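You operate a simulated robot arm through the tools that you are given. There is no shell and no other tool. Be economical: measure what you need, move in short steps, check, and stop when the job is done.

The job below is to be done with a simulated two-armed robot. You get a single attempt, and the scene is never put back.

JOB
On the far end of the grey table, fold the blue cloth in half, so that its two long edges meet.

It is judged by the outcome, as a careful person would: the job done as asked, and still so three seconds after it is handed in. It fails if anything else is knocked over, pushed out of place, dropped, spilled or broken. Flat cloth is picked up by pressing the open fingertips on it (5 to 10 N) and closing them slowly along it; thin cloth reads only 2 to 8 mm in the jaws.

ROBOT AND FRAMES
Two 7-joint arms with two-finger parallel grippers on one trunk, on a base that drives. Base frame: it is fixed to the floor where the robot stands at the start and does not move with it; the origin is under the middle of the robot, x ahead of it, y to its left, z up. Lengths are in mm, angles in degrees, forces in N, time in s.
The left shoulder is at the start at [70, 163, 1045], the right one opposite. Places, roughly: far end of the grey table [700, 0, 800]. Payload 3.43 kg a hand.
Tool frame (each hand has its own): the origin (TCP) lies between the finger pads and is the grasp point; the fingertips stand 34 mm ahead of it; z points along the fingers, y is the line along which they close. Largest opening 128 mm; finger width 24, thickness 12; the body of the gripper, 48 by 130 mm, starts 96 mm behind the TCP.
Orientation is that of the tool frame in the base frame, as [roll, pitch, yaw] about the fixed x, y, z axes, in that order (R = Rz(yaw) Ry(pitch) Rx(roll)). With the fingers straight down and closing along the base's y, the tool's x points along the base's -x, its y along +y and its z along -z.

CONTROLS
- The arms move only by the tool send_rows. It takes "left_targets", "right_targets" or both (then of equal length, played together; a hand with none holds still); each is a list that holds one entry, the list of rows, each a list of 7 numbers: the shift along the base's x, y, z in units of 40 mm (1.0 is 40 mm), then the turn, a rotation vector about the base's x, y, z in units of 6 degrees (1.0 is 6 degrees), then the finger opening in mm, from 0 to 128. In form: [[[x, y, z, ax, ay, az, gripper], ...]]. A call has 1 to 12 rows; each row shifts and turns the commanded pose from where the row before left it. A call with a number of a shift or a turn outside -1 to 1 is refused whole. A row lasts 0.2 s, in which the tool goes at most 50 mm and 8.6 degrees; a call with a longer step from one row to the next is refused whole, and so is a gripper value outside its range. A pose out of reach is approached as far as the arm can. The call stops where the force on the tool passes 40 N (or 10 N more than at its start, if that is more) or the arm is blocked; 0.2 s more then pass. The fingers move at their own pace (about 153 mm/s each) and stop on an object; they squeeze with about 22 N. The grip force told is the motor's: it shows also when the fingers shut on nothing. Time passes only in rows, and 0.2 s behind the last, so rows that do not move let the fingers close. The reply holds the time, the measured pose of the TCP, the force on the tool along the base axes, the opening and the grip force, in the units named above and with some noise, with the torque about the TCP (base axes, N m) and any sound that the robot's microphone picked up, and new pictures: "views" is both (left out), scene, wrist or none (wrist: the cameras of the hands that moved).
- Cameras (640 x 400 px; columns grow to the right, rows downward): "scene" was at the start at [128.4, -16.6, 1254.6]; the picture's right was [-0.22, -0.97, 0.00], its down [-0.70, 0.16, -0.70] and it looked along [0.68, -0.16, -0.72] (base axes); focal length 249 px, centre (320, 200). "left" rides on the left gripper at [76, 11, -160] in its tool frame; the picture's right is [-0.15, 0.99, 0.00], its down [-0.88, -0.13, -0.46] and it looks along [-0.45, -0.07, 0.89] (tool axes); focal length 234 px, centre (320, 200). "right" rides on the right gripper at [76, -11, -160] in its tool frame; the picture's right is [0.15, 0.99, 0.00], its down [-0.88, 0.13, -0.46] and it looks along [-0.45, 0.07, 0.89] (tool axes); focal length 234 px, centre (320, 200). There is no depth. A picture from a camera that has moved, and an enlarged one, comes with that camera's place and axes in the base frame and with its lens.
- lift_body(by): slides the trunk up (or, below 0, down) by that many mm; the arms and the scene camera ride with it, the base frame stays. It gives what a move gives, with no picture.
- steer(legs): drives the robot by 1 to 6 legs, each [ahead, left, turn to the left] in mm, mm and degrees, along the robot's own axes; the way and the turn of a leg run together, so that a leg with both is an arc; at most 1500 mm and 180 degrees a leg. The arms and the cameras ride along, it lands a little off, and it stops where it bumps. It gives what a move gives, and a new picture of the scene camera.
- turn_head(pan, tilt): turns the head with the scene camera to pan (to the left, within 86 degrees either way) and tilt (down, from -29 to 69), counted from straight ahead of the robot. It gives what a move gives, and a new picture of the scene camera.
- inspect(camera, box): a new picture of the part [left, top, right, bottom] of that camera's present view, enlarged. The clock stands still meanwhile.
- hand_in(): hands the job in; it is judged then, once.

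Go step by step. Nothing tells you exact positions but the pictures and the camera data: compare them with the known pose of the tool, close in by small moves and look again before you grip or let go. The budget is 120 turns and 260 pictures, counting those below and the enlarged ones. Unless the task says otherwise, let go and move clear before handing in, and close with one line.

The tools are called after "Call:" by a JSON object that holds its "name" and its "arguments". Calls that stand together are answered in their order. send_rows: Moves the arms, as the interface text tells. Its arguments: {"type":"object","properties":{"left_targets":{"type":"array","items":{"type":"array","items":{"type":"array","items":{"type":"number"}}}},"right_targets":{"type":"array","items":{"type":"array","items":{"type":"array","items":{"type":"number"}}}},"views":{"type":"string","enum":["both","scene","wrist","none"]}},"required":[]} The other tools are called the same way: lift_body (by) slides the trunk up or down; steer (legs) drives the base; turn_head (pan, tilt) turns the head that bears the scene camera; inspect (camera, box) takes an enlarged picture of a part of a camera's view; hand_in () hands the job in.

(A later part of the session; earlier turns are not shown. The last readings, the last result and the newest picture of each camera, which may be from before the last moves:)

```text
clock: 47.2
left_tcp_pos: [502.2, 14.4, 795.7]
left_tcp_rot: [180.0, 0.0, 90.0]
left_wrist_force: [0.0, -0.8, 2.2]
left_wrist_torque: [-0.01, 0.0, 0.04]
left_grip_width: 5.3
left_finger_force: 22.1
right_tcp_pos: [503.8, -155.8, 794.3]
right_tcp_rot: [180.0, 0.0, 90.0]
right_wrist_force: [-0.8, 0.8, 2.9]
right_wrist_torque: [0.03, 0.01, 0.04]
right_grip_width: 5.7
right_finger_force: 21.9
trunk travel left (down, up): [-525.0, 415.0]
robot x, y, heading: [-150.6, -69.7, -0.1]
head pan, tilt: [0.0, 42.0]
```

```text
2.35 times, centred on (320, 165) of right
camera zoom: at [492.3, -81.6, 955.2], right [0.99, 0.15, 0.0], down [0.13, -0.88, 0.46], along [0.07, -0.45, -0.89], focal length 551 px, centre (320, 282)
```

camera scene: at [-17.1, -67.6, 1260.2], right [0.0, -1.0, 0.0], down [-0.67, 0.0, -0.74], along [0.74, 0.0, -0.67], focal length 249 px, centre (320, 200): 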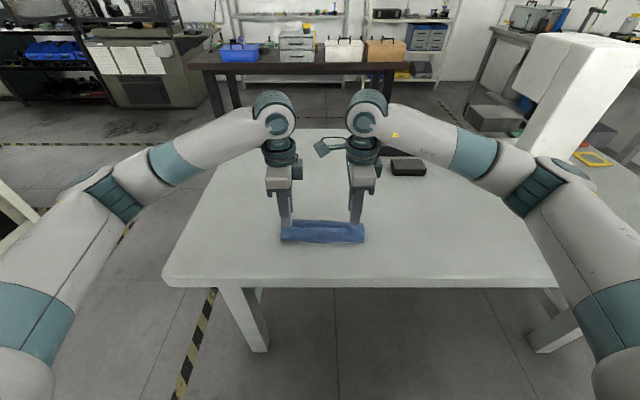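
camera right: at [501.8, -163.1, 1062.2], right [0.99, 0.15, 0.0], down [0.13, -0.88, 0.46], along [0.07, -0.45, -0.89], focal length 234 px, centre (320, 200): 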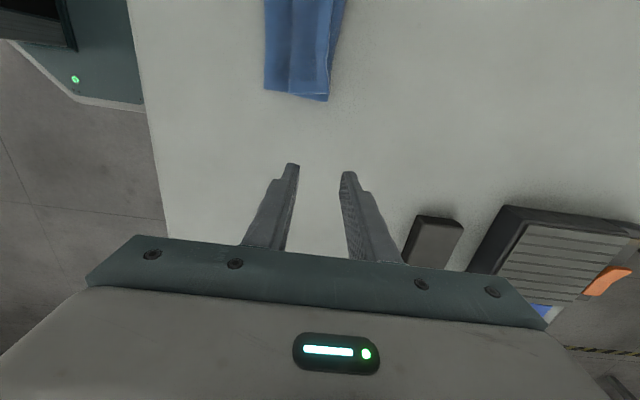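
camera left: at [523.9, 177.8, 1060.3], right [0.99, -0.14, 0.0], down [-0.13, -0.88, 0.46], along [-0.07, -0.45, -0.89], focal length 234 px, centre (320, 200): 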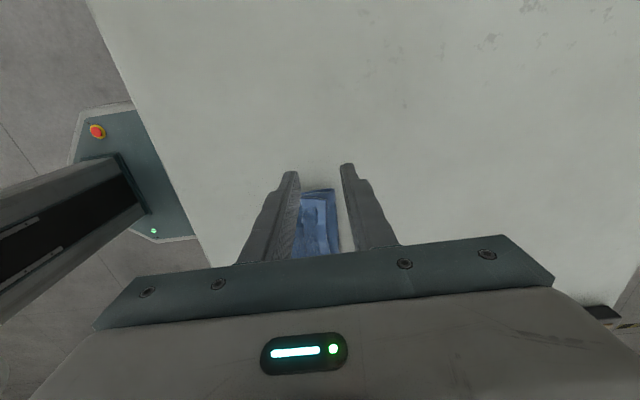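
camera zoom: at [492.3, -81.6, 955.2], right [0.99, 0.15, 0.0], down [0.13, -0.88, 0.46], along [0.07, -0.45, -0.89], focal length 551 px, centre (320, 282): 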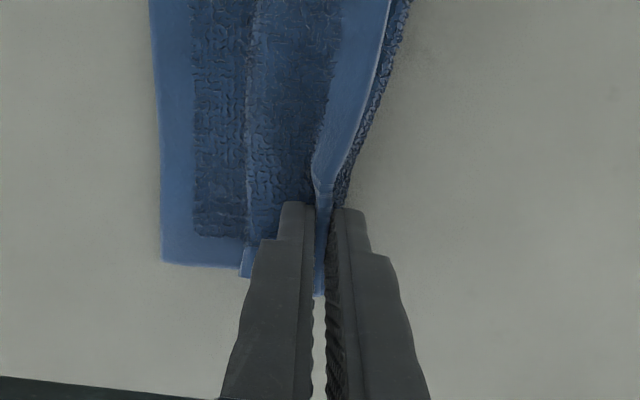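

Call:
{"name": "send_rows", "arguments": {"left_targets": [[[0, 0, 0.2, 0, 0, 0, 0], [0, 0, 0.2, 0, 0, 0, 0], [0, 0, 0.2, 0, 0, 0, 0], [0, 0, 0, 0, 0, 0, 0]]], "right_targets": [[[0, 0, 0.2, 0, 0, 0, 0], [0, 0, 0.2, 0, 0, 0, 0], [0, 0, 0.2, 0, 0, 0, 0], [0, 0, 0, 0, 0, 0, 0]]], "views": "none"}}

Call:
{"name": "inspect", "arguments": {"camera": "left", "box": [260, 100, 400, 250]}}

Call:
{"name": "inspect", "arguments": {"camera": "right", "box": [230, 80, 410, 250]}}

Call:
{"name": "inspect", "arguments": {"camera": "scene", "box": [262, 166, 382, 256]}}

```text
clock: 48.2
left_tcp_pos: [503.5, 14.7, 819.3]
left_tcp_rot: [-179.9, 0.0, 90.1]
left_wrist_force: [0.3, 0.2, -0.2]
left_wrist_torque: [0.03, -0.01, 0.0]
left_grip_width: 5.0
left_finger_force: 22.2
right_tcp_pos: [505.1, -157.6, 818.7]
right_tcp_rot: [179.9, 0.0, 90.1]
right_wrist_force: [0.3, -0.1, -1.0]
right_wrist_torque: [0.0, 0.0, 0.0]
right_grip_width: 5.7
right_finger_force: 21.7
trunk travel left (down, up): [-525.0, 415.0]
robot x, y, heading: [-149.3, -70.8, 0.0]
head pan, tilt: [0.0, 42.0]
```

```text
2.67 times, centred on (330, 175) of left
camera zoom: at [514.2, 91.5, 978.0], right [0.99, -0.14, 0.0], down [-0.13, -0.88, 0.46], along [-0.07, -0.45, -0.89], focal length 624 px, centre (293, 267)
```

zoom: 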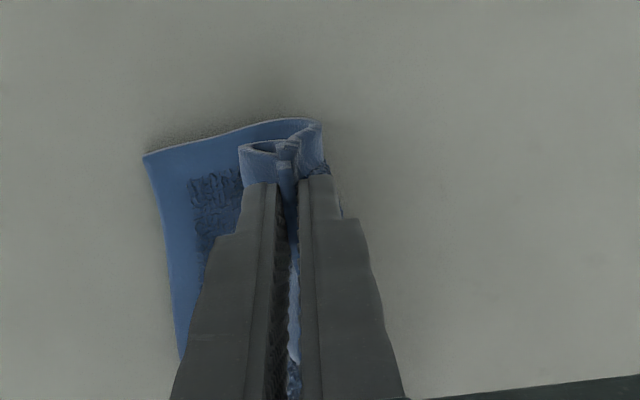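

```text
2.35 times, centred on (320, 165) of right
camera zoom: at [492.8, -81.7, 978.4], right [0.99, 0.15, 0.0], down [0.13, -0.88, 0.46], along [0.07, -0.45, -0.89], focal length 551 px, centre (320, 282)
```

zoom: 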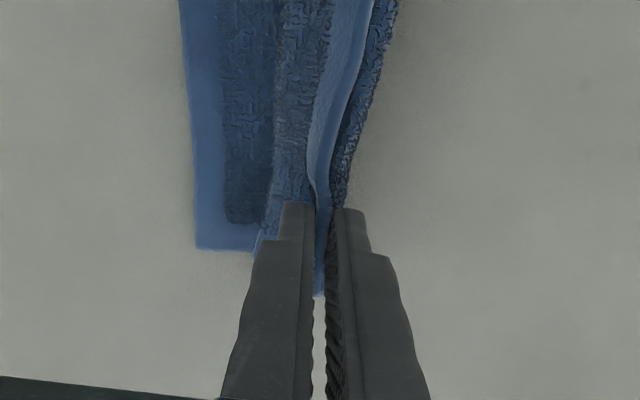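

```text
4.44 times, centred on (322, 211) of scene
camera zoom: at [-16.9, -67.6, 1260.1], right [0.0, -1.0, 0.0], down [-0.67, 0.0, -0.74], along [0.74, 0.0, -0.67], focal length 1108 px, centre (311, 151)
```

zoom: 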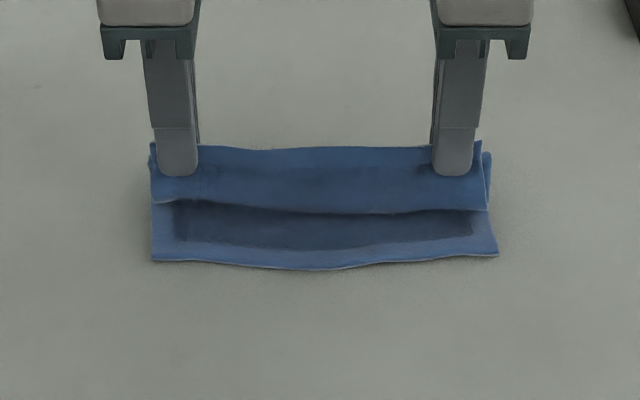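

The lower layer came along again. A better way: release, then take the near edge instead, which is a single layer on bare table. I'll hang the whole cloth from it so it unfolds, then lay it down in two halves with the held edge pointing the right way.

Call:
{"name": "send_rows", "arguments": {"left_targets": [[[0.1, 0, -0.2, 0, 0, 0, 0], [0.1, 0, -0.2, 0, 0, 0, 0], [0.1, 0, -0.2, 0, 0, 0, 0], [0, 0, 0, 0, 0, 0, 10], [0, 0, 0, 0, 0, 0, 20], [0, 0, 0, 0, 0, 0, 34], [0, 0, 0.4, 0, 0, 0, 36], [0, 0.2, 0.9, 0, 0, 0, 36], [0, 0.7, 0.8, 0, 0, 0, 36], [0, 0.7, 0.5, 0, 0, 1, 36], [0, 0.5, 0, 0, 0, 1, 36], [-0.2, 0, 0, 0, 0, 1, 36]]], "right_targets": [[[0.1, 0, -0.2, 0, 0, 0, 0], [0.1, 0, -0.2, 0, 0, 0, 0], [0.1, 0, -0.2, 0, 0, 0, 0], [0, 0, 0, 0, 0, 0, 10], [0, 0, 0, 0, 0, 0, 20], [0, 0, 0, 0, 0, 0, 34], [0, 0, 0.4, 0, 0, 0, 36], [0, -0.2, 0.9, 0, 0, 0, 36], [0, -0.7, 0.8, 0, 0, 0, 36], [0, -0.7, 0.5, 0, 0, 1, 36], [0, -0.5, 0, 0, 0, 1, 36], [-0.2, 0, 0, 0, 0, 1, 36]]], "views": "none"}}

Call:
{"name": "send_rows", "arguments": {"left_targets": [[[-0.2, 0, 0, 0, 0, 1, 30], [-0.2, 0, 0, 0, 0, 1, 30], [-0.2, 0, 0, 0, 0, 1, 30], [-0.2, 0, 0, 0, 0, 1, 30], [-0.2, 0, 0, 0, 0, 1, 30], [0, 0, 0, 0, 0, 1, 30], [0, 0, 0, 0, 0, 1, 30], [0, 0, 0, 0, 0, 1, 30], [0, 0, 0, 0, 0, 1, 30], [0, 0, 0, 0, 0, 1, 30], [0, 0, 0, 0, 0, 1, 30], [0, 0, 0, 0, 0, 1, 30]]], "right_targets": [[[-0.2, 0, 0, 0, 0, 1, 30], [-0.2, 0, 0, 0, 0, 1, 30], [-0.2, 0, 0, 0, 0, 1, 30], [-0.2, 0, 0, 0, 0, 1, 30], [-0.2, 0, 0, 0, 0, 1, 30], [0, 0, 0, 0, 0, 1, 30], [0, 0, 0, 0, 0, 1, 30], [0, 0, 0, 0, 0, 1, 30], [0, 0, 0, 0, 0, 1, 30], [0, 0, 0, 0, 0, 1, 30], [0, 0, 0, 0, 0, 1, 30], [0, 0, 0, 0, 0, 1, 30]]], "views": "scene"}}

Call:
{"name": "inspect", "arguments": {"camera": "scene", "box": [262, 166, 382, 256]}}

```text
clock: 50.8
left_tcp_pos: [505.4, 98.9, 898.5]
left_tcp_rot: [180.0, 0.0, 108.2]
left_wrist_force: [-0.3, -0.1, 0.5]
left_wrist_torque: [-0.01, -0.02, 0.03]
left_grip_width: 35.9
left_finger_force: 0.1
right_tcp_pos: [507.5, -240.6, 898.0]
right_tcp_rot: [-180.0, 0.0, 108.1]
right_wrist_force: [0.2, 0.1, 0.5]
right_wrist_torque: [0.03, 0.0, 0.01]
right_grip_width: 36.2
right_finger_force: 0.1
trunk travel left (down, up): [-525.0, 415.0]
robot x, y, heading: [-148.5, -71.0, 0.0]
head pan, tilt: [0.0, 42.0]
```

```text
clock: 53.4
left_tcp_pos: [465.5, 97.7, 899.4]
left_tcp_rot: [-180.0, -0.1, -179.8]
left_wrist_force: [0.4, 0.1, 0.2]
left_wrist_torque: [0.01, 0.03, -0.02]
left_grip_width: 30.0
left_finger_force: 0.1
right_tcp_pos: [468.1, -239.5, 897.7]
right_tcp_rot: [-180.0, 0.0, -179.9]
right_wrist_force: [-0.4, 0.3, -0.6]
right_wrist_torque: [-0.03, 0.01, 0.02]
right_grip_width: 30.0
right_finger_force: 0.1
trunk travel left (down, up): [-525.0, 415.0]
robot x, y, heading: [-152.4, -66.6, -0.1]
head pan, tilt: [0.0, 42.0]
camera scene: at [-17.0, -67.6, 1260.2], right [0.0, -1.0, 0.0], down [-0.67, 0.0, -0.74], along [0.74, 0.0, -0.67], focal length 249 px, centre (320, 200)
```

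scene: 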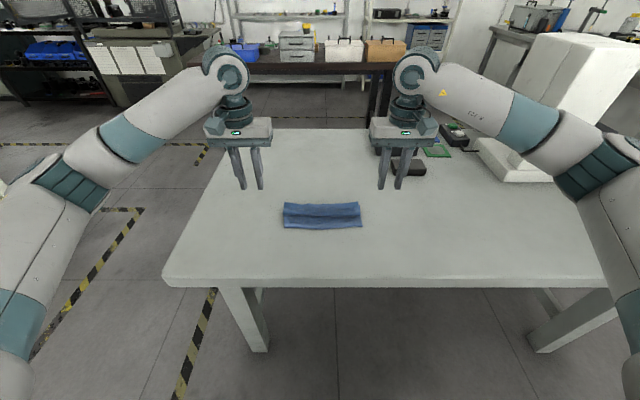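

```text
4.44 times, centred on (322, 211) of scene
camera zoom: at [-17.0, -67.6, 1260.2], right [0.0, -1.0, 0.0], down [-0.67, 0.0, -0.74], along [0.74, 0.0, -0.67], focal length 1108 px, centre (311, 151)
```

zoom: 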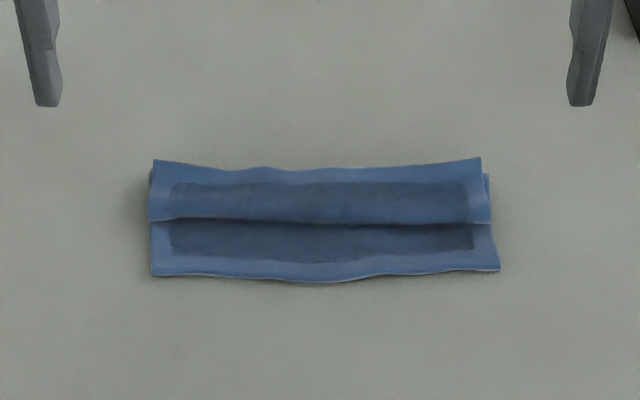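

The cloth is tidy: the near edge runs (432, 29) to (437, −184) with a 40 mm single-layer band in front. I'll move both hands over that edge, closing along y.

Call:
{"name": "send_rows", "arguments": {"left_targets": [[[-0.23, -0.81, 0, 0, 0, 0, 30], [-0.23, -0.81, 0, 0, 0, 0, 30], [-0.23, -0.81, 0, 0, 0, 0, 30], [0, 0, -0.8, 0, 0, 0, 30], [0, 0, -0.8, 0, 0, 0, 30], [0, 0, -0.8, 0, 0, 0, 30], [0, 0, 0, 0, 0, 0, 30]]], "right_targets": [[[-0.225, 0.7125, 0, 0, 0, 0, 30], [-0.225, 0.7125, 0, 0, 0, 0, 30], [-0.225, 0.7125, 0, 0, 0, 0, 30], [0, 0, -0.8, 0, 0, 0, 30], [0, 0, -0.8, 0, 0, 0, 30], [0, 0, -0.8, 0, 0, 0, 30], [0, 0, 0, 0, 0, 0, 30]]], "views": "none"}}

Call:
{"name": "inspect", "arguments": {"camera": "left", "box": [200, 60, 420, 220]}}

Call:
{"name": "inspect", "arguments": {"camera": "right", "box": [230, 60, 450, 220]}}

```text
clock: 55.0
left_tcp_pos: [440.1, 1.0, 802.9]
left_tcp_rot: [180.0, 0.1, -179.9]
left_wrist_force: [0.0, 0.5, 0.0]
left_wrist_torque: [-0.01, -0.03, -0.01]
left_grip_width: 30.1
left_finger_force: 0.0
right_tcp_pos: [441.6, -154.8, 803.3]
right_tcp_rot: [180.0, 0.0, -179.9]
right_wrist_force: [0.1, -0.5, -0.5]
right_wrist_torque: [0.03, -0.01, -0.02]
right_grip_width: 30.0
right_finger_force: 0.0
trunk travel left (down, up): [-525.0, 415.0]
robot x, y, heading: [-151.5, -69.3, -0.1]
head pan, tilt: [0.0, 42.0]
```

```text
2.50 times, centred on (310, 140) of left
camera zoom: at [363.9, 13.7, 962.4], right [0.14, 0.99, 0.0], down [0.88, -0.13, 0.46], along [0.45, -0.07, -0.89], focal length 585 px, centre (345, 350)
```

zoom: 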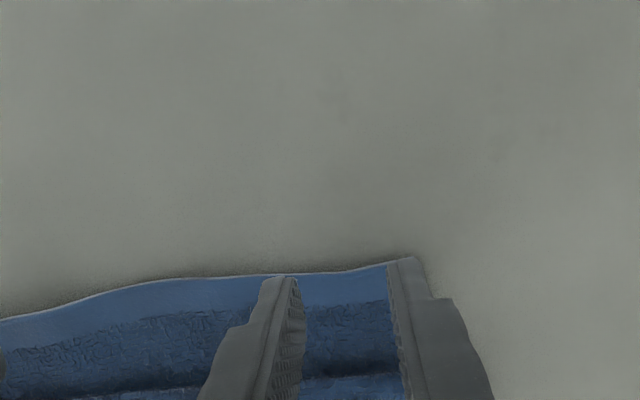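

```text
2.50 times, centred on (340, 140) of right
camera zoom: at [365.3, -166.6, 962.4], right [-0.15, 0.99, 0.0], down [0.88, 0.13, 0.46], along [0.45, 0.07, -0.89], focal length 585 px, centre (270, 350)
```

zoom: 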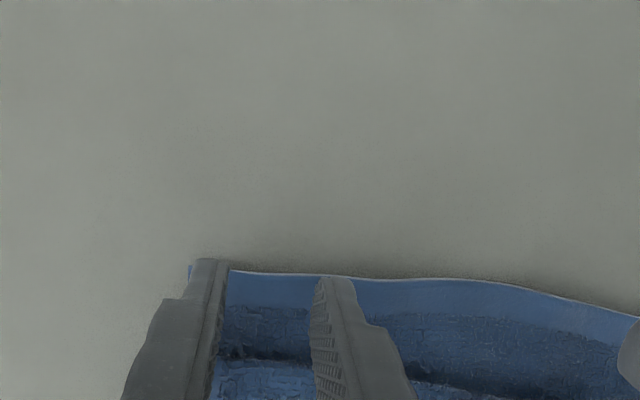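

Call:
{"name": "send_rows", "arguments": {"left_targets": [[[0.09, -0.1, 0, 0, 0, 0, 30], [0, 0, -0.3, 0, 0, 0, 30], [0, 0, -0.12, 0, 0, 0, 30], [0, 0, -0.02, 0, 0, 0, 30], [0, 0, 0, 0, 0, 0, 30]]], "right_targets": [[[0.1, 0.05, 0, 0, 0, 0, 30], [0, 0, -0.3, 0, 0, 0, 30], [0, 0, -0.12, 0, 0, 0, 30], [0, 0, -0.03, 0, 0, 0, 30], [0, 0, 0, 0, 0, 0, 30]]], "views": "none"}}

```text
clock: 56.2
left_tcp_pos: [440.9, -3.0, 788.5]
left_tcp_rot: [180.0, 0.2, -179.9]
left_wrist_force: [1.0, -1.2, 6.9]
left_wrist_torque: [0.06, -0.11, -0.03]
left_grip_width: 30.1
left_finger_force: 0.2
right_tcp_pos: [446.1, -154.0, 785.8]
right_tcp_rot: [179.9, 0.2, 180.0]
right_wrist_force: [3.5, -0.6, 18.7]
right_wrist_torque: [0.02, -0.22, 0.0]
right_grip_width: 29.8
right_finger_force: 0.1
trunk travel left (down, up): [-525.0, 415.0]
robot x, y, heading: [-150.7, -66.8, -0.2]
head pan, tilt: [0.0, 42.0]
```

Call:
{"name": "send_rows", "arguments": {"left_targets": [[[0, 0, -0.02, 0, 0, 0, 30], [0, 0, 0, 0, 0, 0, 30]]], "right_targets": [[[0, 0, 0.03, 0, 0, 0, 30], [0, 0, 0, 0, 0, 0, 30]]], "views": "none"}}

Call:
{"name": "inspect", "arguments": {"camera": "left", "box": [200, 60, 420, 220]}}

Call:
{"name": "inspect", "arguments": {"camera": "right", "box": [230, 60, 450, 220]}}

```text
clock: 56.8
left_tcp_pos: [442.5, -1.8, 786.9]
left_tcp_rot: [-180.0, 0.1, -179.9]
left_wrist_force: [3.7, 0.3, 14.9]
left_wrist_torque: [0.07, -0.2, -0.03]
left_grip_width: 29.7
left_finger_force: 0.0
right_tcp_pos: [445.3, -153.5, 786.5]
right_tcp_rot: [180.0, 0.1, 179.9]
right_wrist_force: [3.6, -0.8, 16.1]
right_wrist_torque: [0.03, -0.15, -0.01]
right_grip_width: 29.8
right_finger_force: 0.1
trunk travel left (down, up): [-525.0, 415.0]
robot x, y, heading: [-149.9, -71.1, 0.2]
head pan, tilt: [0.0, 42.0]
```

```text
2.50 times, centred on (310, 140) of left
camera zoom: at [365.8, 9.8, 945.4], right [0.14, 0.99, 0.0], down [0.88, -0.13, 0.46], along [0.45, -0.07, -0.89], focal length 585 px, centre (345, 350)
```

zoom: 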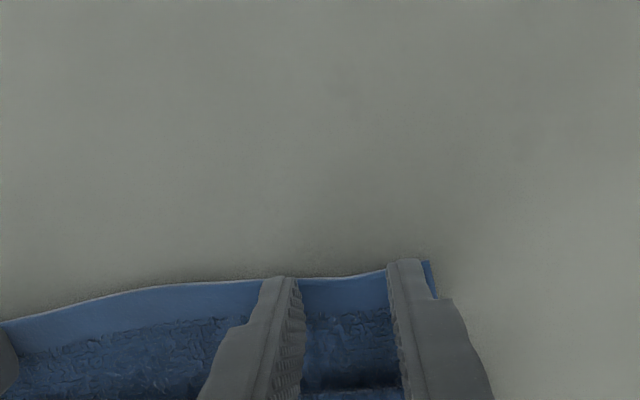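

```text
2.50 times, centred on (340, 140) of right
camera zoom: at [367.8, -164.9, 947.0], right [-0.15, 0.99, 0.0], down [0.88, 0.13, 0.46], along [0.45, 0.07, -0.89], focal length 585 px, centre (270, 350)
```

zoom: 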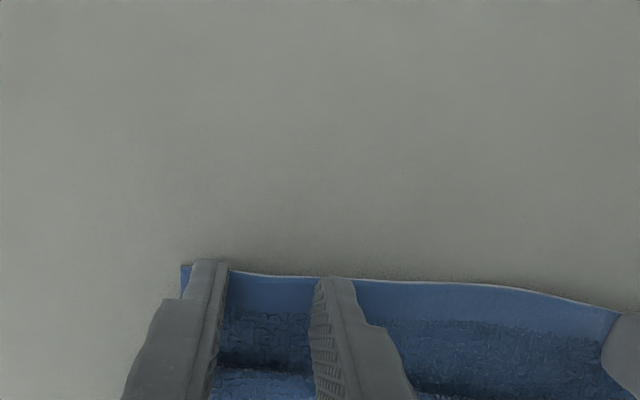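

Good placement; pressure is a little high, so I'll ease off slightly and close slowly.

Call:
{"name": "send_rows", "arguments": {"left_targets": [[[0, 0, 0.012, 0, 0, 0, 27], [0, 0, 0, 0, 0, 0, 24], [0, 0, 0, 0, 0, 0, 21], [0, 0, 0, 0, 0, 0, 18], [0, 0, 0, 0, 0, 0, 15], [0, 0, 0, 0, 0, 0, 12], [0, 0, 0, 0, 0, 0, 9], [0, 0, 0, 0, 0, 0, 6], [0, 0, 0, 0, 0, 0, 3], [0, 0, 0, 0, 0, 0, 0], [0, 0, 0, 0, 0, 0, 0]]], "right_targets": [[[0, 0, 0.015, 0, 0, 0, 27], [0, 0, 0, 0, 0, 0, 24], [0, 0, 0, 0, 0, 0, 21], [0, 0, 0, 0, 0, 0, 18], [0, 0, 0, 0, 0, 0, 15], [0, 0, 0, 0, 0, 0, 12], [0, 0, 0, 0, 0, 0, 9], [0, 0, 0, 0, 0, 0, 6], [0, 0, 0, 0, 0, 0, 3], [0, 0, 0, 0, 0, 0, 0], [0, 0, 0, 0, 0, 0, 0]]], "views": "wrist"}}

```text
clock: 59.2
left_tcp_pos: [441.3, -3.6, 786.8]
left_tcp_rot: [-179.9, 0.0, -180.0]
left_wrist_force: [0.5, -11.9, 15.3]
left_wrist_torque: [-0.37, -0.09, -0.09]
left_grip_width: 4.3
left_finger_force: 22.0
right_tcp_pos: [443.5, -152.2, 786.7]
right_tcp_rot: [-180.0, 0.0, -180.0]
right_wrist_force: [0.0, 11.8, 5.6]
right_wrist_torque: [0.42, -0.02, 0.1]
right_grip_width: 3.7
right_finger_force: 22.1
trunk travel left (down, up): [-525.0, 415.0]
robot x, y, heading: [-151.0, -72.3, -0.2]
head pan, tilt: [0.0, 42.0]
camera right: at [367.6, -164.8, 947.5], right [-0.15, 0.99, 0.0], down [0.88, 0.13, 0.46], along [0.45, 0.07, -0.89], focal length 234 px, centre (320, 200)
camera left: at [365.5, 9.1, 945.4], right [0.15, 0.99, 0.0], down [0.88, -0.13, 0.46], along [0.45, -0.07, -0.89], focal length 234 px, centre (320, 200)
```

right: 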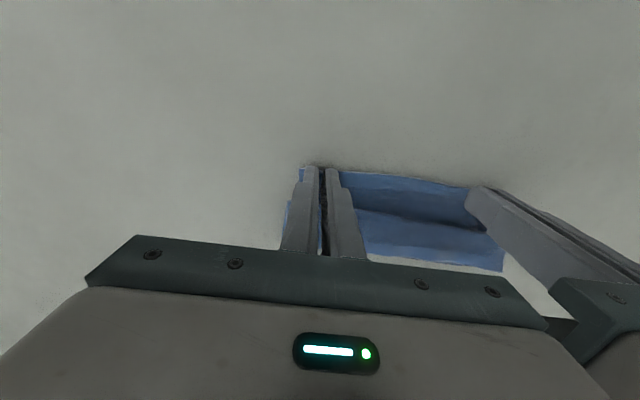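
left: 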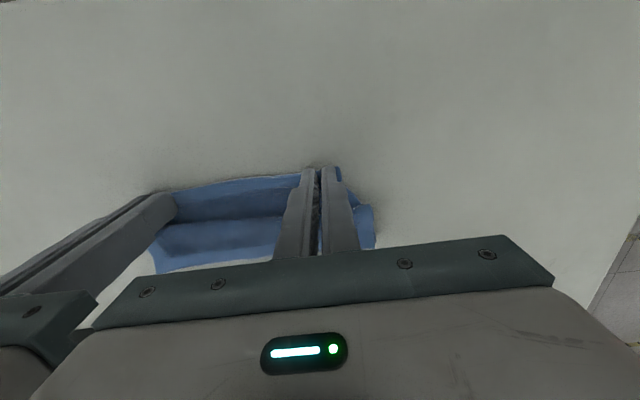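

Both hold the edge. I'll relieve the sideways tension and lift until the cloth hangs free.

Call:
{"name": "send_rows", "arguments": {"left_targets": [[[0, -0.06, 0.3, 0, 0, 0, 0], [0, 0, 0.5, 0, 0, 0, 0], [0, 0, 0.5, 0, 0, 0, 0], [0, 0, 0.5, 0, 0, 0, 0], [0, 0, 0.5, 0, 0, 0, 0], [0, 0, 0.5, 0, 0, 0, 0], [0, 0, 0.6, 0, 0, 0, 0], [0, 0, 0.6, 0, 0, 0, 0], [0, 0, 0.6, 0, 0, 0, 0], [0, 0, 0.5, 0, 0, 0, 0], [0, 0, 0.2, 0, 0, 0, 0], [0, 0, 0, 0, 0, 0, 0]]], "right_targets": [[[0, 0.06, 0.3, 0, 0, 0, 0], [0, 0, 0.5, 0, 0, 0, 0], [0, 0, 0.5, 0, 0, 0, 0], [0, 0, 0.5, 0, 0, 0, 0], [0, 0, 0.5, 0, 0, 0, 0], [0, 0, 0.5, 0, 0, 0, 0], [0, 0, 0.6, 0, 0, 0, 0], [0, 0, 0.6, 0, 0, 0, 0], [0, 0, 0.6, 0, 0, 0, 0], [0, 0, 0.5, 0, 0, 0, 0], [0, 0, 0.2, 0, 0, 0, 0], [0, 0, 0, 0, 0, 0, 0]]]}}

```text
clock: 61.8
left_tcp_pos: [443.5, -4.8, 996.5]
left_tcp_rot: [179.8, 0.0, -179.8]
left_wrist_force: [-0.2, -4.4, -0.6]
left_wrist_torque: [-0.16, -0.01, -0.08]
left_grip_width: 4.1
left_finger_force: 21.9
right_tcp_pos: [444.1, -150.6, 998.4]
right_tcp_rot: [-180.0, 0.1, -180.0]
right_wrist_force: [-0.3, 4.1, 0.0]
right_wrist_torque: [0.17, 0.03, 0.03]
right_grip_width: 3.6
right_finger_force: 22.1
trunk travel left (down, up): [-525.0, 415.0]
robot x, y, heading: [-148.4, -68.9, -0.1]
head pan, tilt: [0.0, 42.0]
camera scene: at [-17.0, -67.6, 1260.2], right [0.0, -1.0, 0.0], down [-0.67, 0.0, -0.74], along [0.74, 0.0, -0.67], focal length 249 px, centre (320, 200)
camera right: at [369.5, -163.1, 1158.9], right [-0.15, 0.99, 0.0], down [0.88, 0.13, 0.46], along [0.45, 0.07, -0.89], focal length 234 px, centre (320, 200)
camera left: at [367.2, 7.0, 1156.3], right [0.14, 0.99, 0.0], down [0.88, -0.13, 0.46], along [0.45, -0.07, -0.89], focal length 234 px, centre (320, 200)
```

scene: 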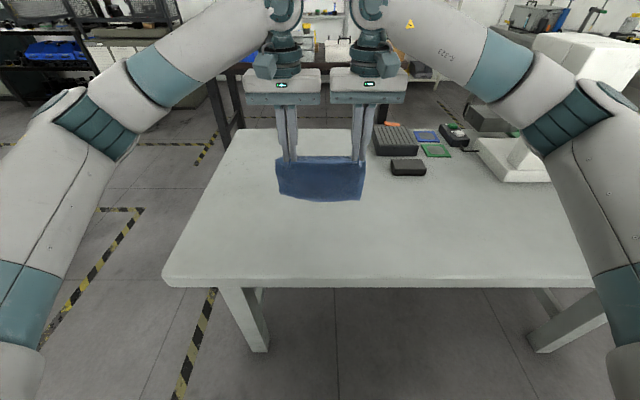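
right: 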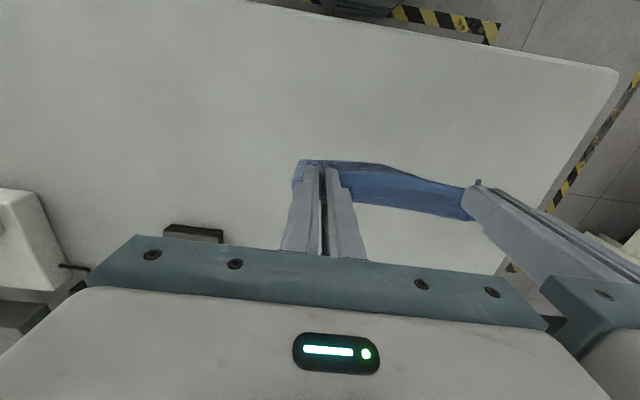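
left: 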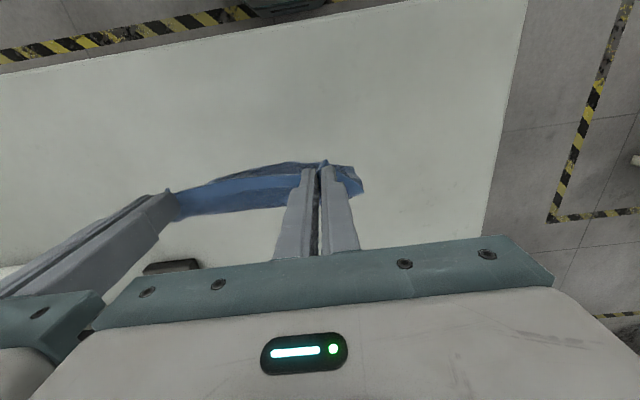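

Call:
{"name": "inspect", "arguments": {"camera": "scene", "box": [252, 130, 392, 220]}}

```text
4.44 times, centred on (322, 175) of scene
camera zoom: at [-17.0, -67.6, 1260.2], right [0.0, -1.0, 0.0], down [-0.67, 0.0, -0.74], along [0.74, 0.0, -0.67], focal length 1108 px, centre (311, 311)
```

zoom: 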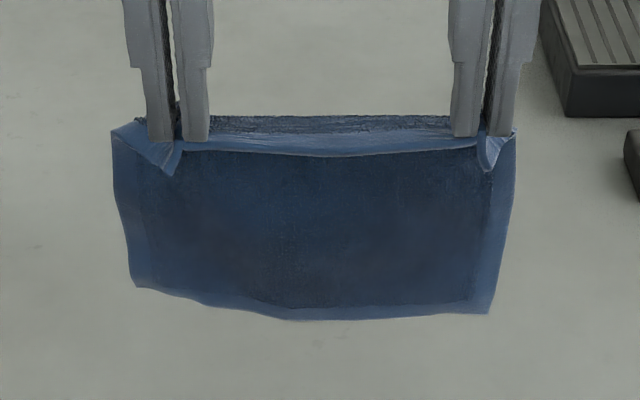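

The cloth has unfolded completely and hangs from the held edge. I'll lower it until its bottom edge touches, then draw it away so that the first half lies flat.

Call:
{"name": "send_rows", "arguments": {"left_targets": [[[0, 0, -0.625, 0, 0, 0, 0], [0, 0, -0.625, 0, 0, 0, 0], [0.1, 0, -0.5, 0, 0, 0, 0], [0.3, 0, -0.3, 0, 0, 0, 0], [0.4, 0, -0.2, 0, 0, 0, 0], [0.5, 0, -0.2, 0, 0, 0, 0], [0.5, 0, -0.2, 0, 0, 0, 0], [0.5, 0, -0.2, 0, 0, 0, 0], [0.5, 0, -0.2, 0, 0, 0, 0], [0, 0, 0, 0, 0, 0, 0]]], "right_targets": [[[0, 0, -0.625, 0, 0, 0, 0], [0, 0, -0.625, 0, 0, 0, 0], [0.1, 0, -0.5, 0, 0, 0, 0], [0.3, 0, -0.3, 0, 0, 0, 0], [0.4, 0, -0.2, 0, 0, 0, 0], [0.5, 0, -0.2, 0, 0, 0, 0], [0.5, 0, -0.2, 0, 0, 0, 0], [0.5, 0, -0.2, 0, 0, 0, 0], [0.5, 0, -0.2, 0, 0, 0, 0], [0, 0, 0, 0, 0, 0, 0]]]}}

Call:
{"name": "inspect", "arguments": {"camera": "scene", "box": [252, 140, 392, 230]}}

```text
clock: 64.0
left_tcp_pos: [554.1, -4.7, 875.5]
left_tcp_rot: [-179.9, 0.0, -179.9]
left_wrist_force: [-0.6, -4.3, 0.2]
left_wrist_torque: [-0.13, 0.0, -0.07]
left_grip_width: 4.2
left_finger_force: 21.9
right_tcp_pos: [555.6, -150.0, 875.2]
right_tcp_rot: [-180.0, -0.1, -179.8]
right_wrist_force: [-0.5, 4.7, -0.2]
right_wrist_torque: [0.13, 0.0, 0.05]
right_grip_width: 4.1
right_finger_force: 22.1
trunk travel left (down, up): [-525.0, 415.0]
robot x, y, heading: [-152.9, -66.8, -0.0]
head pan, tilt: [0.0, 42.0]
camera scene: at [-17.6, -67.6, 1260.3], right [0.0, -1.0, 0.0], down [-0.67, 0.0, -0.74], along [0.74, 0.0, -0.67], focal length 249 px, centre (320, 200)
camera right: at [480.4, -162.4, 1036.5], right [-0.15, 0.99, 0.0], down [0.88, 0.13, 0.46], along [0.45, 0.07, -0.89], focal length 234 px, centre (320, 200)
camera left: at [478.7, 7.3, 1034.8], right [0.15, 0.99, 0.0], down [0.88, -0.13, 0.46], along [0.45, -0.07, -0.89], focal length 234 px, centre (320, 200)
```

scene: 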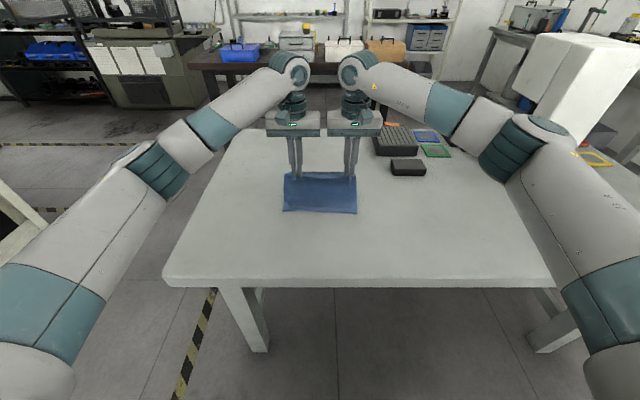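
right: 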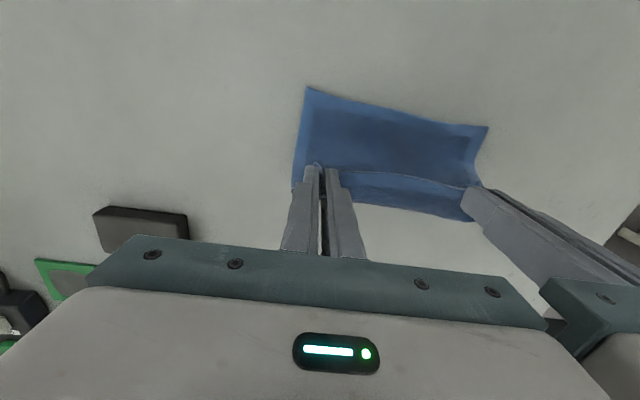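
left: 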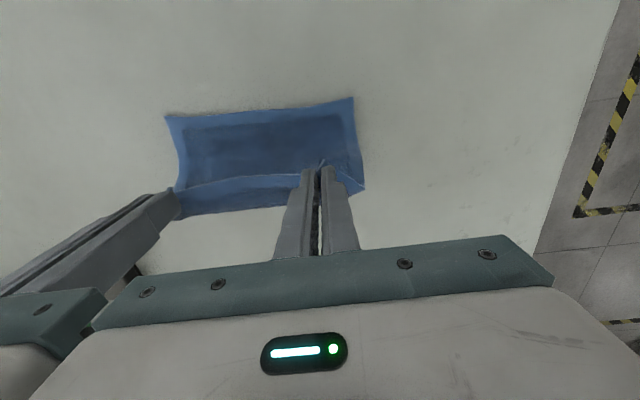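

```text
4.44 times, centred on (322, 185) of scene
camera zoom: at [-17.6, -67.6, 1260.3], right [0.0, -1.0, 0.0], down [-0.67, 0.0, -0.74], along [0.74, 0.0, -0.67], focal length 1108 px, centre (311, 267)
```

zoom: 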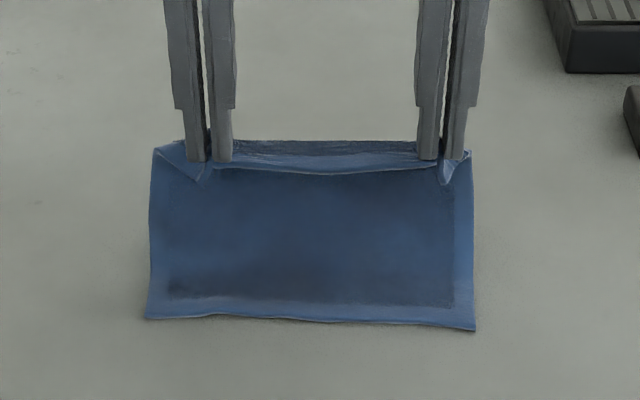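

The bottom edge is on the table from (495, 40) to (484, −173), with the rest arching away correctly. I'll go slightly further and lower, then measure again.

Call:
{"name": "send_rows", "arguments": {"left_targets": [[[0.35, 0, -0.2, 0, 0, 0, 0], [0.35, 0, -0.2, 0, 0, 0, 0], [0, 0, 0, 0, 0, 0, 0]]], "right_targets": [[[0.3, 0, -0.2, 0, 0, 0, 0], [0.3, 0, -0.2, 0, 0, 0, 0], [0, 0, 0, 0, 0, 0, 0]]], "views": "none"}}

Call:
{"name": "inspect", "arguments": {"camera": "scene", "box": [252, 140, 392, 230]}}

Call:
{"name": "inspect", "arguments": {"camera": "left", "box": [0, 0, 640, 400]}}

```text
clock: 64.8
left_tcp_pos: [581.0, -4.8, 859.1]
left_tcp_rot: [-180.0, 0.0, -179.9]
left_wrist_force: [0.3, -4.1, 0.4]
left_wrist_torque: [-0.16, -0.03, -0.04]
left_grip_width: 4.0
left_finger_force: 22.1
right_tcp_pos: [581.4, -150.1, 860.6]
right_tcp_rot: [179.9, 0.0, -180.0]
right_wrist_force: [0.0, 4.3, -0.2]
right_wrist_torque: [0.17, -0.03, 0.08]
right_grip_width: 4.0
right_finger_force: 21.7
trunk travel left (down, up): [-525.0, 415.0]
robot x, y, heading: [-148.4, -67.1, 0.0]
head pan, tilt: [0.0, 42.0]
```

```text
4.44 times, centred on (322, 185) of scene
camera zoom: at [-17.3, -67.6, 1260.2], right [0.0, -1.0, 0.0], down [-0.67, 0.0, -0.74], along [0.74, 0.0, -0.67], focal length 1108 px, centre (311, 267)
```

zoom: 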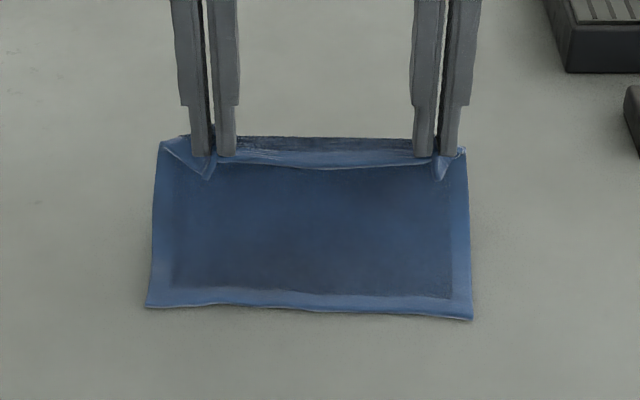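

```text
1.00 times, centred on (320, 200) of left (not enlarged: the box is as wide or as high as the picture)
camera zoom: at [507.0, 7.4, 1018.4], right [0.14, 0.99, 0.0], down [0.88, -0.13, 0.46], along [0.45, -0.07, -0.89], focal length 234 px, centre (320, 200)
```

zoom: 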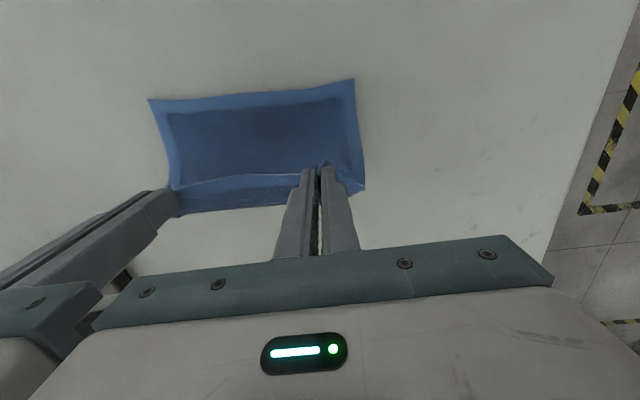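

The bottom edge now runs (507, 41) to (495, −173). I'll bring the held edge back over in an arc, with the right hand going slightly further to match the edge's angle.

Call:
{"name": "send_rows", "arguments": {"left_targets": [[[-0.26, 0, 0.02, 0, 0, 0, 0], [-0.26, 0, 0.0, 0, 0, 0, 0], [-0.31, 0, -0.12, 0, 0, 0, 0], [-0.31, 0, -0.2, 0, 0, 0, 0], [-0.21, 0, -0.25, 0, 0, 0, 0], [-0.21, 0, -0.25, 0, 0, 0, 0], [0, 0, 0, 0, 0, 0, 0]]], "right_targets": [[[-0.285, 0, 0.02, 0, 0, 0, 0], [-0.285, 0, 0.0, 0, 0, 0, 0], [-0.35, 0, -0.12, 0, 0, 0, 0], [-0.35, 0, -0.2, 0, 0, 0, 0], [-0.235, 0, -0.25, 0, 0, 0, 0], [-0.235, 0, -0.25, 0, 0, 0, 0], [0, 0, 0, 0, 0, 0, 0]]], "views": "wrist"}}

Call:
{"name": "inspect", "arguments": {"camera": "scene", "box": [252, 140, 392, 230]}}

```text
clock: 66.4
left_tcp_pos: [519.0, -4.3, 826.9]
left_tcp_rot: [180.0, 0.0, -179.9]
left_wrist_force: [-0.8, -5.7, 0.5]
left_wrist_torque: [-0.19, 0.01, -0.08]
left_grip_width: 3.9
left_finger_force: 21.6
right_tcp_pos: [511.1, -151.0, 828.2]
right_tcp_rot: [180.0, 0.0, 179.9]
right_wrist_force: [0.6, 5.3, -0.4]
right_wrist_torque: [0.19, -0.01, 0.09]
right_grip_width: 3.8
right_finger_force: 21.7
trunk travel left (down, up): [-525.0, 415.0]
robot x, y, heading: [-151.3, -68.6, -0.1]
head pan, tilt: [0.0, 42.0]
camera right: at [435.8, -162.9, 988.8], right [-0.15, 0.99, 0.0], down [0.88, 0.13, 0.46], along [0.45, 0.07, -0.89], focal length 234 px, centre (320, 200)
camera left: at [444.1, 7.1, 985.9], right [0.14, 0.99, 0.0], down [0.88, -0.13, 0.46], along [0.45, -0.07, -0.89], focal length 234 px, centre (320, 200)
```

right: 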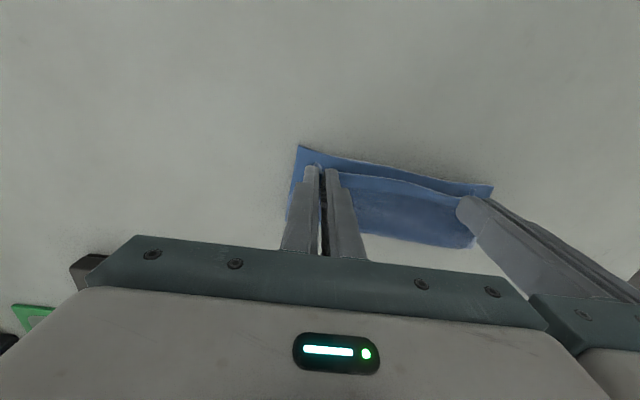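
left: 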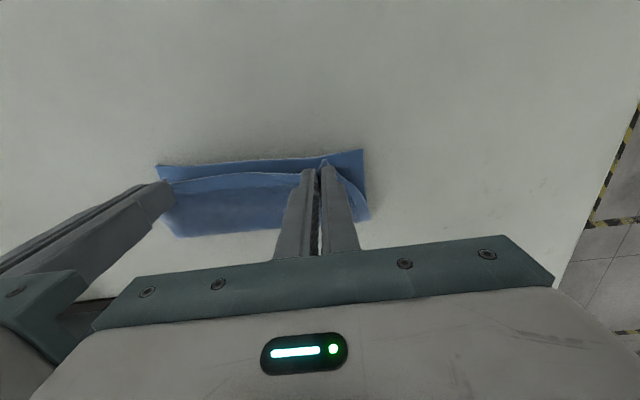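

```text
4.44 times, centred on (322, 185) of scene
camera zoom: at [-16.9, -67.5, 1260.2], right [0.0, -1.0, 0.0], down [-0.67, 0.0, -0.74], along [0.74, 0.0, -0.67], focal length 1108 px, centre (311, 267)
```

zoom: 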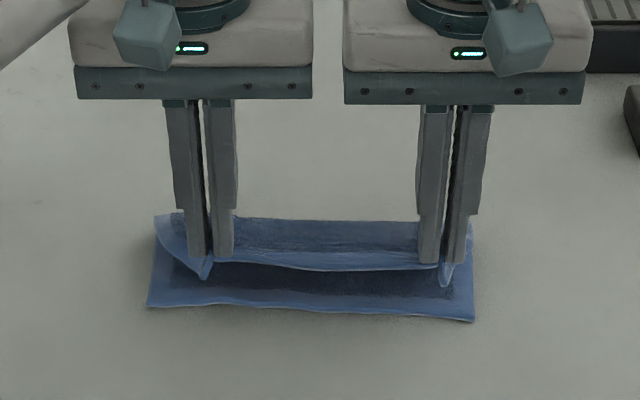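

The held edge leads the fingertips by about 9 mm. I'll lower straight with a small correction, so it lands on the bottom edge.

Call:
{"name": "send_rows", "arguments": {"left_targets": [[[-0.05, 0, -0.25, 0, 0, 0, 0], [-0.05, 0, -0.25, 0, 0, 0, 0], [-0.05, 0, -0.2, 0, 0, 0, 0], [0, 0, -0.1, 0, 0, 0, 0], [0, 0, 0, 0, 0, 0, 0]]], "right_targets": [[[-0.06, 0, -0.25, 0, 0, 0, 0], [-0.06, 0, -0.25, 0, 0, 0, 0], [-0.06, 0, -0.2, 0, 0, 0, 0], [0, 0, -0.1, 0, 0, 0, 0], [0, 0, 0, 0, 0, 0, 0]]], "views": "wrist"}}

Call:
{"name": "inspect", "arguments": {"camera": "scene", "box": [262, 160, 372, 230]}}

```text
clock: 67.6
left_tcp_pos: [513.7, -4.7, 795.3]
left_tcp_rot: [-179.9, 0.0, -179.8]
left_wrist_force: [-0.9, -5.2, 0.3]
left_wrist_torque: [-0.17, 0.0, -0.08]
left_grip_width: 4.2
left_finger_force: 22.0
right_tcp_pos: [504.3, -150.8, 795.9]
right_tcp_rot: [-180.0, 0.1, -180.0]
right_wrist_force: [-0.2, 4.8, 0.3]
right_wrist_torque: [0.18, 0.01, 0.08]
right_grip_width: 3.6
right_finger_force: 22.1
trunk travel left (down, up): [-525.0, 415.0]
robot x, y, heading: [-153.2, -70.9, -0.0]
head pan, tilt: [0.0, 42.0]
camera right: at [428.2, -162.4, 956.3], right [-0.15, 0.99, 0.0], down [0.88, 0.13, 0.46], along [0.45, 0.07, -0.89], focal length 234 px, centre (320, 200)
camera left: at [438.3, 7.2, 954.0], right [0.14, 0.99, 0.0], down [0.88, -0.13, 0.46], along [0.45, -0.07, -0.89], focal length 234 px, centre (320, 200)
```

right: 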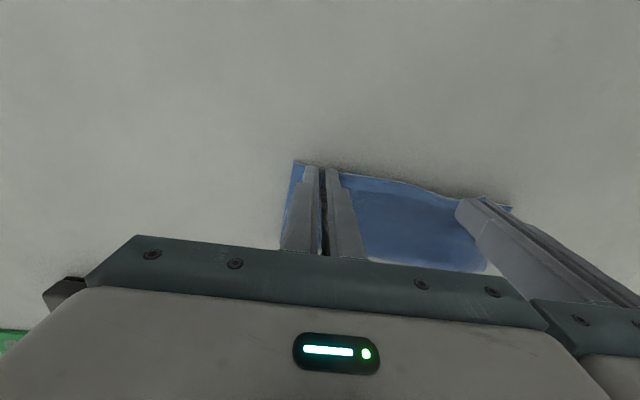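
left: 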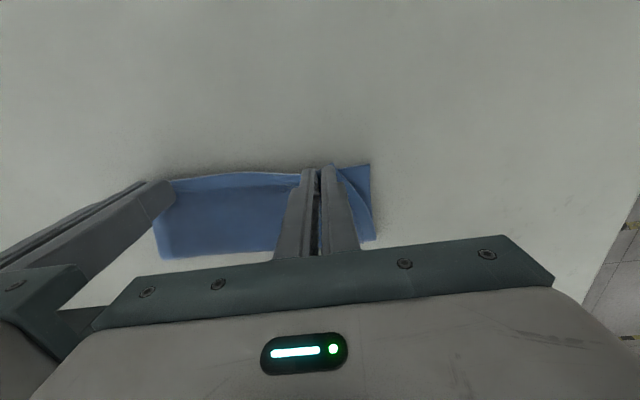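

```text
5.71 times, centred on (317, 195) of scene
camera zoom: at [-17.1, -67.6, 1260.2], right [0.0, -1.0, 0.0], down [-0.67, 0.0, -0.74], along [0.74, 0.0, -0.67], focal length 1425 px, centre (337, 229)
```

zoom: 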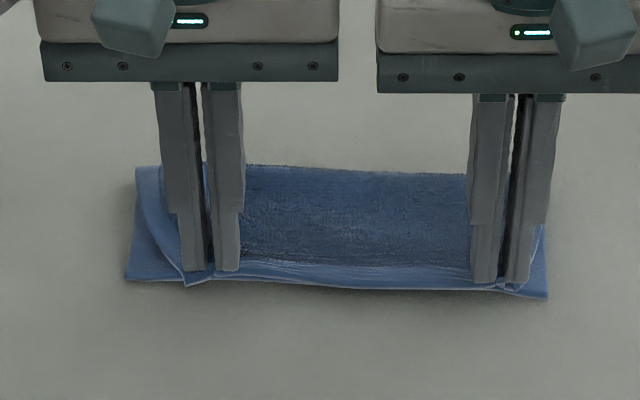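

The edges nearly coincide, with the upper one about 4 mm too far forward. I'll nudge it back, touch down and release slowly.

Call:
{"name": "send_rows", "arguments": {"left_targets": [[[0.1, 0, -0.04, 0, 0, 0, 0], [0, 0, -0.05, 0, 0, 0, 0], [0, 0, 0, 0, 0, 0, 6], [0, 0, 0, 0, 0, 0, 10], [0, 0, 0, 0, 0, 0, 15], [0, 0, 0, 0, 0, 0, 20], [0, 0, 0, 0, 0, 0, 25], [0, 0, 0, 0, 0, 0, 30]]], "right_targets": [[[0.1, 0, -0.04, 0, 0, 0, 0], [0, 0, -0.05, 0, 0, 0, 0], [0, 0, 0, 0, 0, 0, 6], [0, 0, 0, 0, 0, 0, 10], [0, 0, 0, 0, 0, 0, 15], [0, 0, 0, 0, 0, 0, 20], [0, 0, 0, 0, 0, 0, 25], [0, 0, 0, 0, 0, 0, 30]]], "views": "none"}}

Call:
{"name": "inspect", "arguments": {"camera": "scene", "box": [262, 160, 372, 230]}}

```text
clock: 69.4
left_tcp_pos: [518.5, -4.6, 792.3]
left_tcp_rot: [180.0, -0.1, -180.0]
left_wrist_force: [0.0, -0.4, 2.6]
left_wrist_torque: [0.02, 0.0, -0.01]
left_grip_width: 29.0
left_finger_force: 0.1
right_tcp_pos: [509.4, -150.4, 793.6]
right_tcp_rot: [180.0, 0.0, -180.0]
right_wrist_force: [-0.4, -0.3, -0.7]
right_wrist_torque: [0.0, 0.02, 0.02]
right_grip_width: 29.4
right_finger_force: 0.0
trunk travel left (down, up): [-525.0, 415.0]
robot x, y, heading: [-150.6, -65.1, 0.1]
head pan, tilt: [0.0, 42.0]
```

```text
5.71 times, centred on (317, 195) of scene
camera zoom: at [-17.3, -67.6, 1260.2], right [0.0, -1.0, 0.0], down [-0.67, 0.0, -0.74], along [0.74, 0.0, -0.67], focal length 1425 px, centre (337, 229)
```

zoom: 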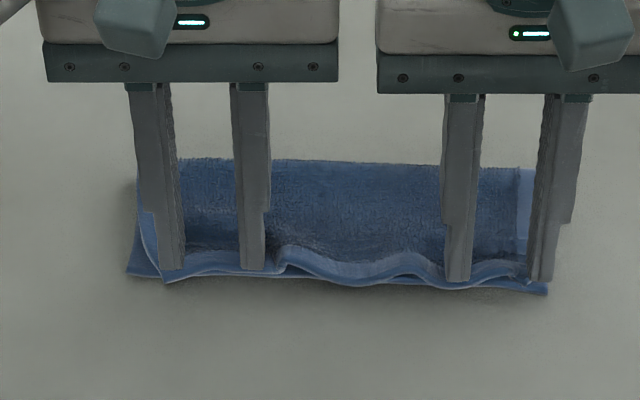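

Released. I'll lift straight up and move the hands aside to see the result.

Call:
{"name": "send_rows", "arguments": {"left_targets": [[[0, 0, 0.2, 0, 0, 0, 32], [0, 0, 0.4, 0, 0, 0, 32], [0, 0.1, 0.8, 0, 0, 0, 32], [0, 0.7, 0.8, 0, 0, 0, 32], [0, 0.9, 0.4, 0, 0, 0, 32], [0, 0.9, 0.2, 0, 0, 0, 32], [0, 0, 0, 0, 0, 0, 32]]], "right_targets": [[[0, 0, 0.2, 0, 0, 0, 32], [0, 0, 0.4, 0, 0, 0, 32], [0, -0.1, 0.8, 0, 0, 0, 32], [0, -0.7, 0.8, 0, 0, 0, 32], [0, -0.9, 0.4, 0, 0, 0, 32], [0, -0.9, 0.2, 0, 0, 0, 32], [0, 0, 0, 0, 0, 0, 32]]], "views": "wrist"}}

Call:
{"name": "inspect", "arguments": {"camera": "scene", "box": [262, 160, 372, 230]}}

```text
clock: 71.0
left_tcp_pos: [517.8, 98.8, 903.3]
left_tcp_rot: [179.9, 0.0, -180.0]
left_wrist_force: [0.6, 0.6, 0.2]
left_wrist_torque: [-0.01, 0.0, -0.02]
left_grip_width: 32.0
left_finger_force: 0.0
right_tcp_pos: [509.6, -253.4, 902.9]
right_tcp_rot: [180.0, 0.0, -179.8]
right_wrist_force: [0.0, -0.5, -0.2]
right_wrist_torque: [0.03, 0.03, 0.0]
right_grip_width: 32.0
right_finger_force: 0.0
trunk travel left (down, up): [-525.0, 415.0]
robot x, y, heading: [-149.1, -67.8, -0.0]
head pan, tilt: [0.0, 42.0]
camera right: at [433.7, -265.7, 1063.1], right [-0.15, 0.99, 0.0], down [0.88, 0.13, 0.45], along [0.45, 0.07, -0.89], focal length 234 px, centre (320, 200)
camera left: at [443.8, 110.3, 1062.1], right [0.14, 0.99, 0.0], down [0.88, -0.13, 0.46], along [0.45, -0.07, -0.89], focal length 234 px, centre (320, 200)
```

right: 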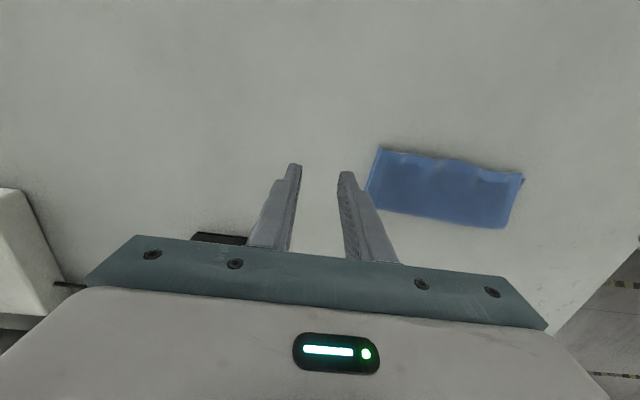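
left: 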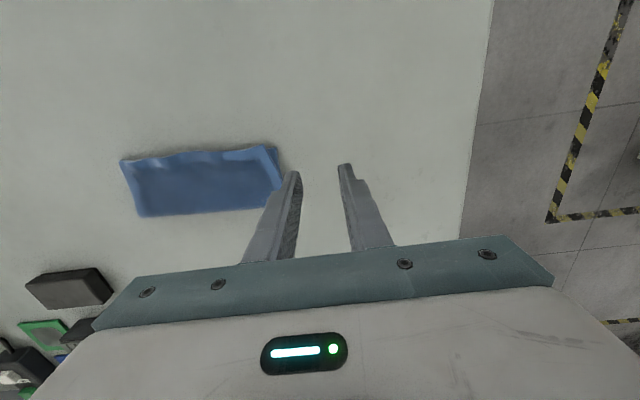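

```text
5.71 times, centred on (317, 195) of scene
camera zoom: at [-16.5, -67.6, 1260.1], right [0.0, -1.0, 0.0], down [-0.67, 0.0, -0.74], along [0.74, 0.0, -0.67], focal length 1425 px, centre (337, 229)
```

zoom: 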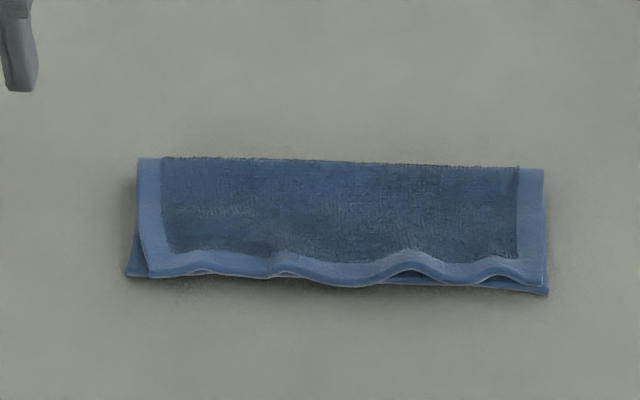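

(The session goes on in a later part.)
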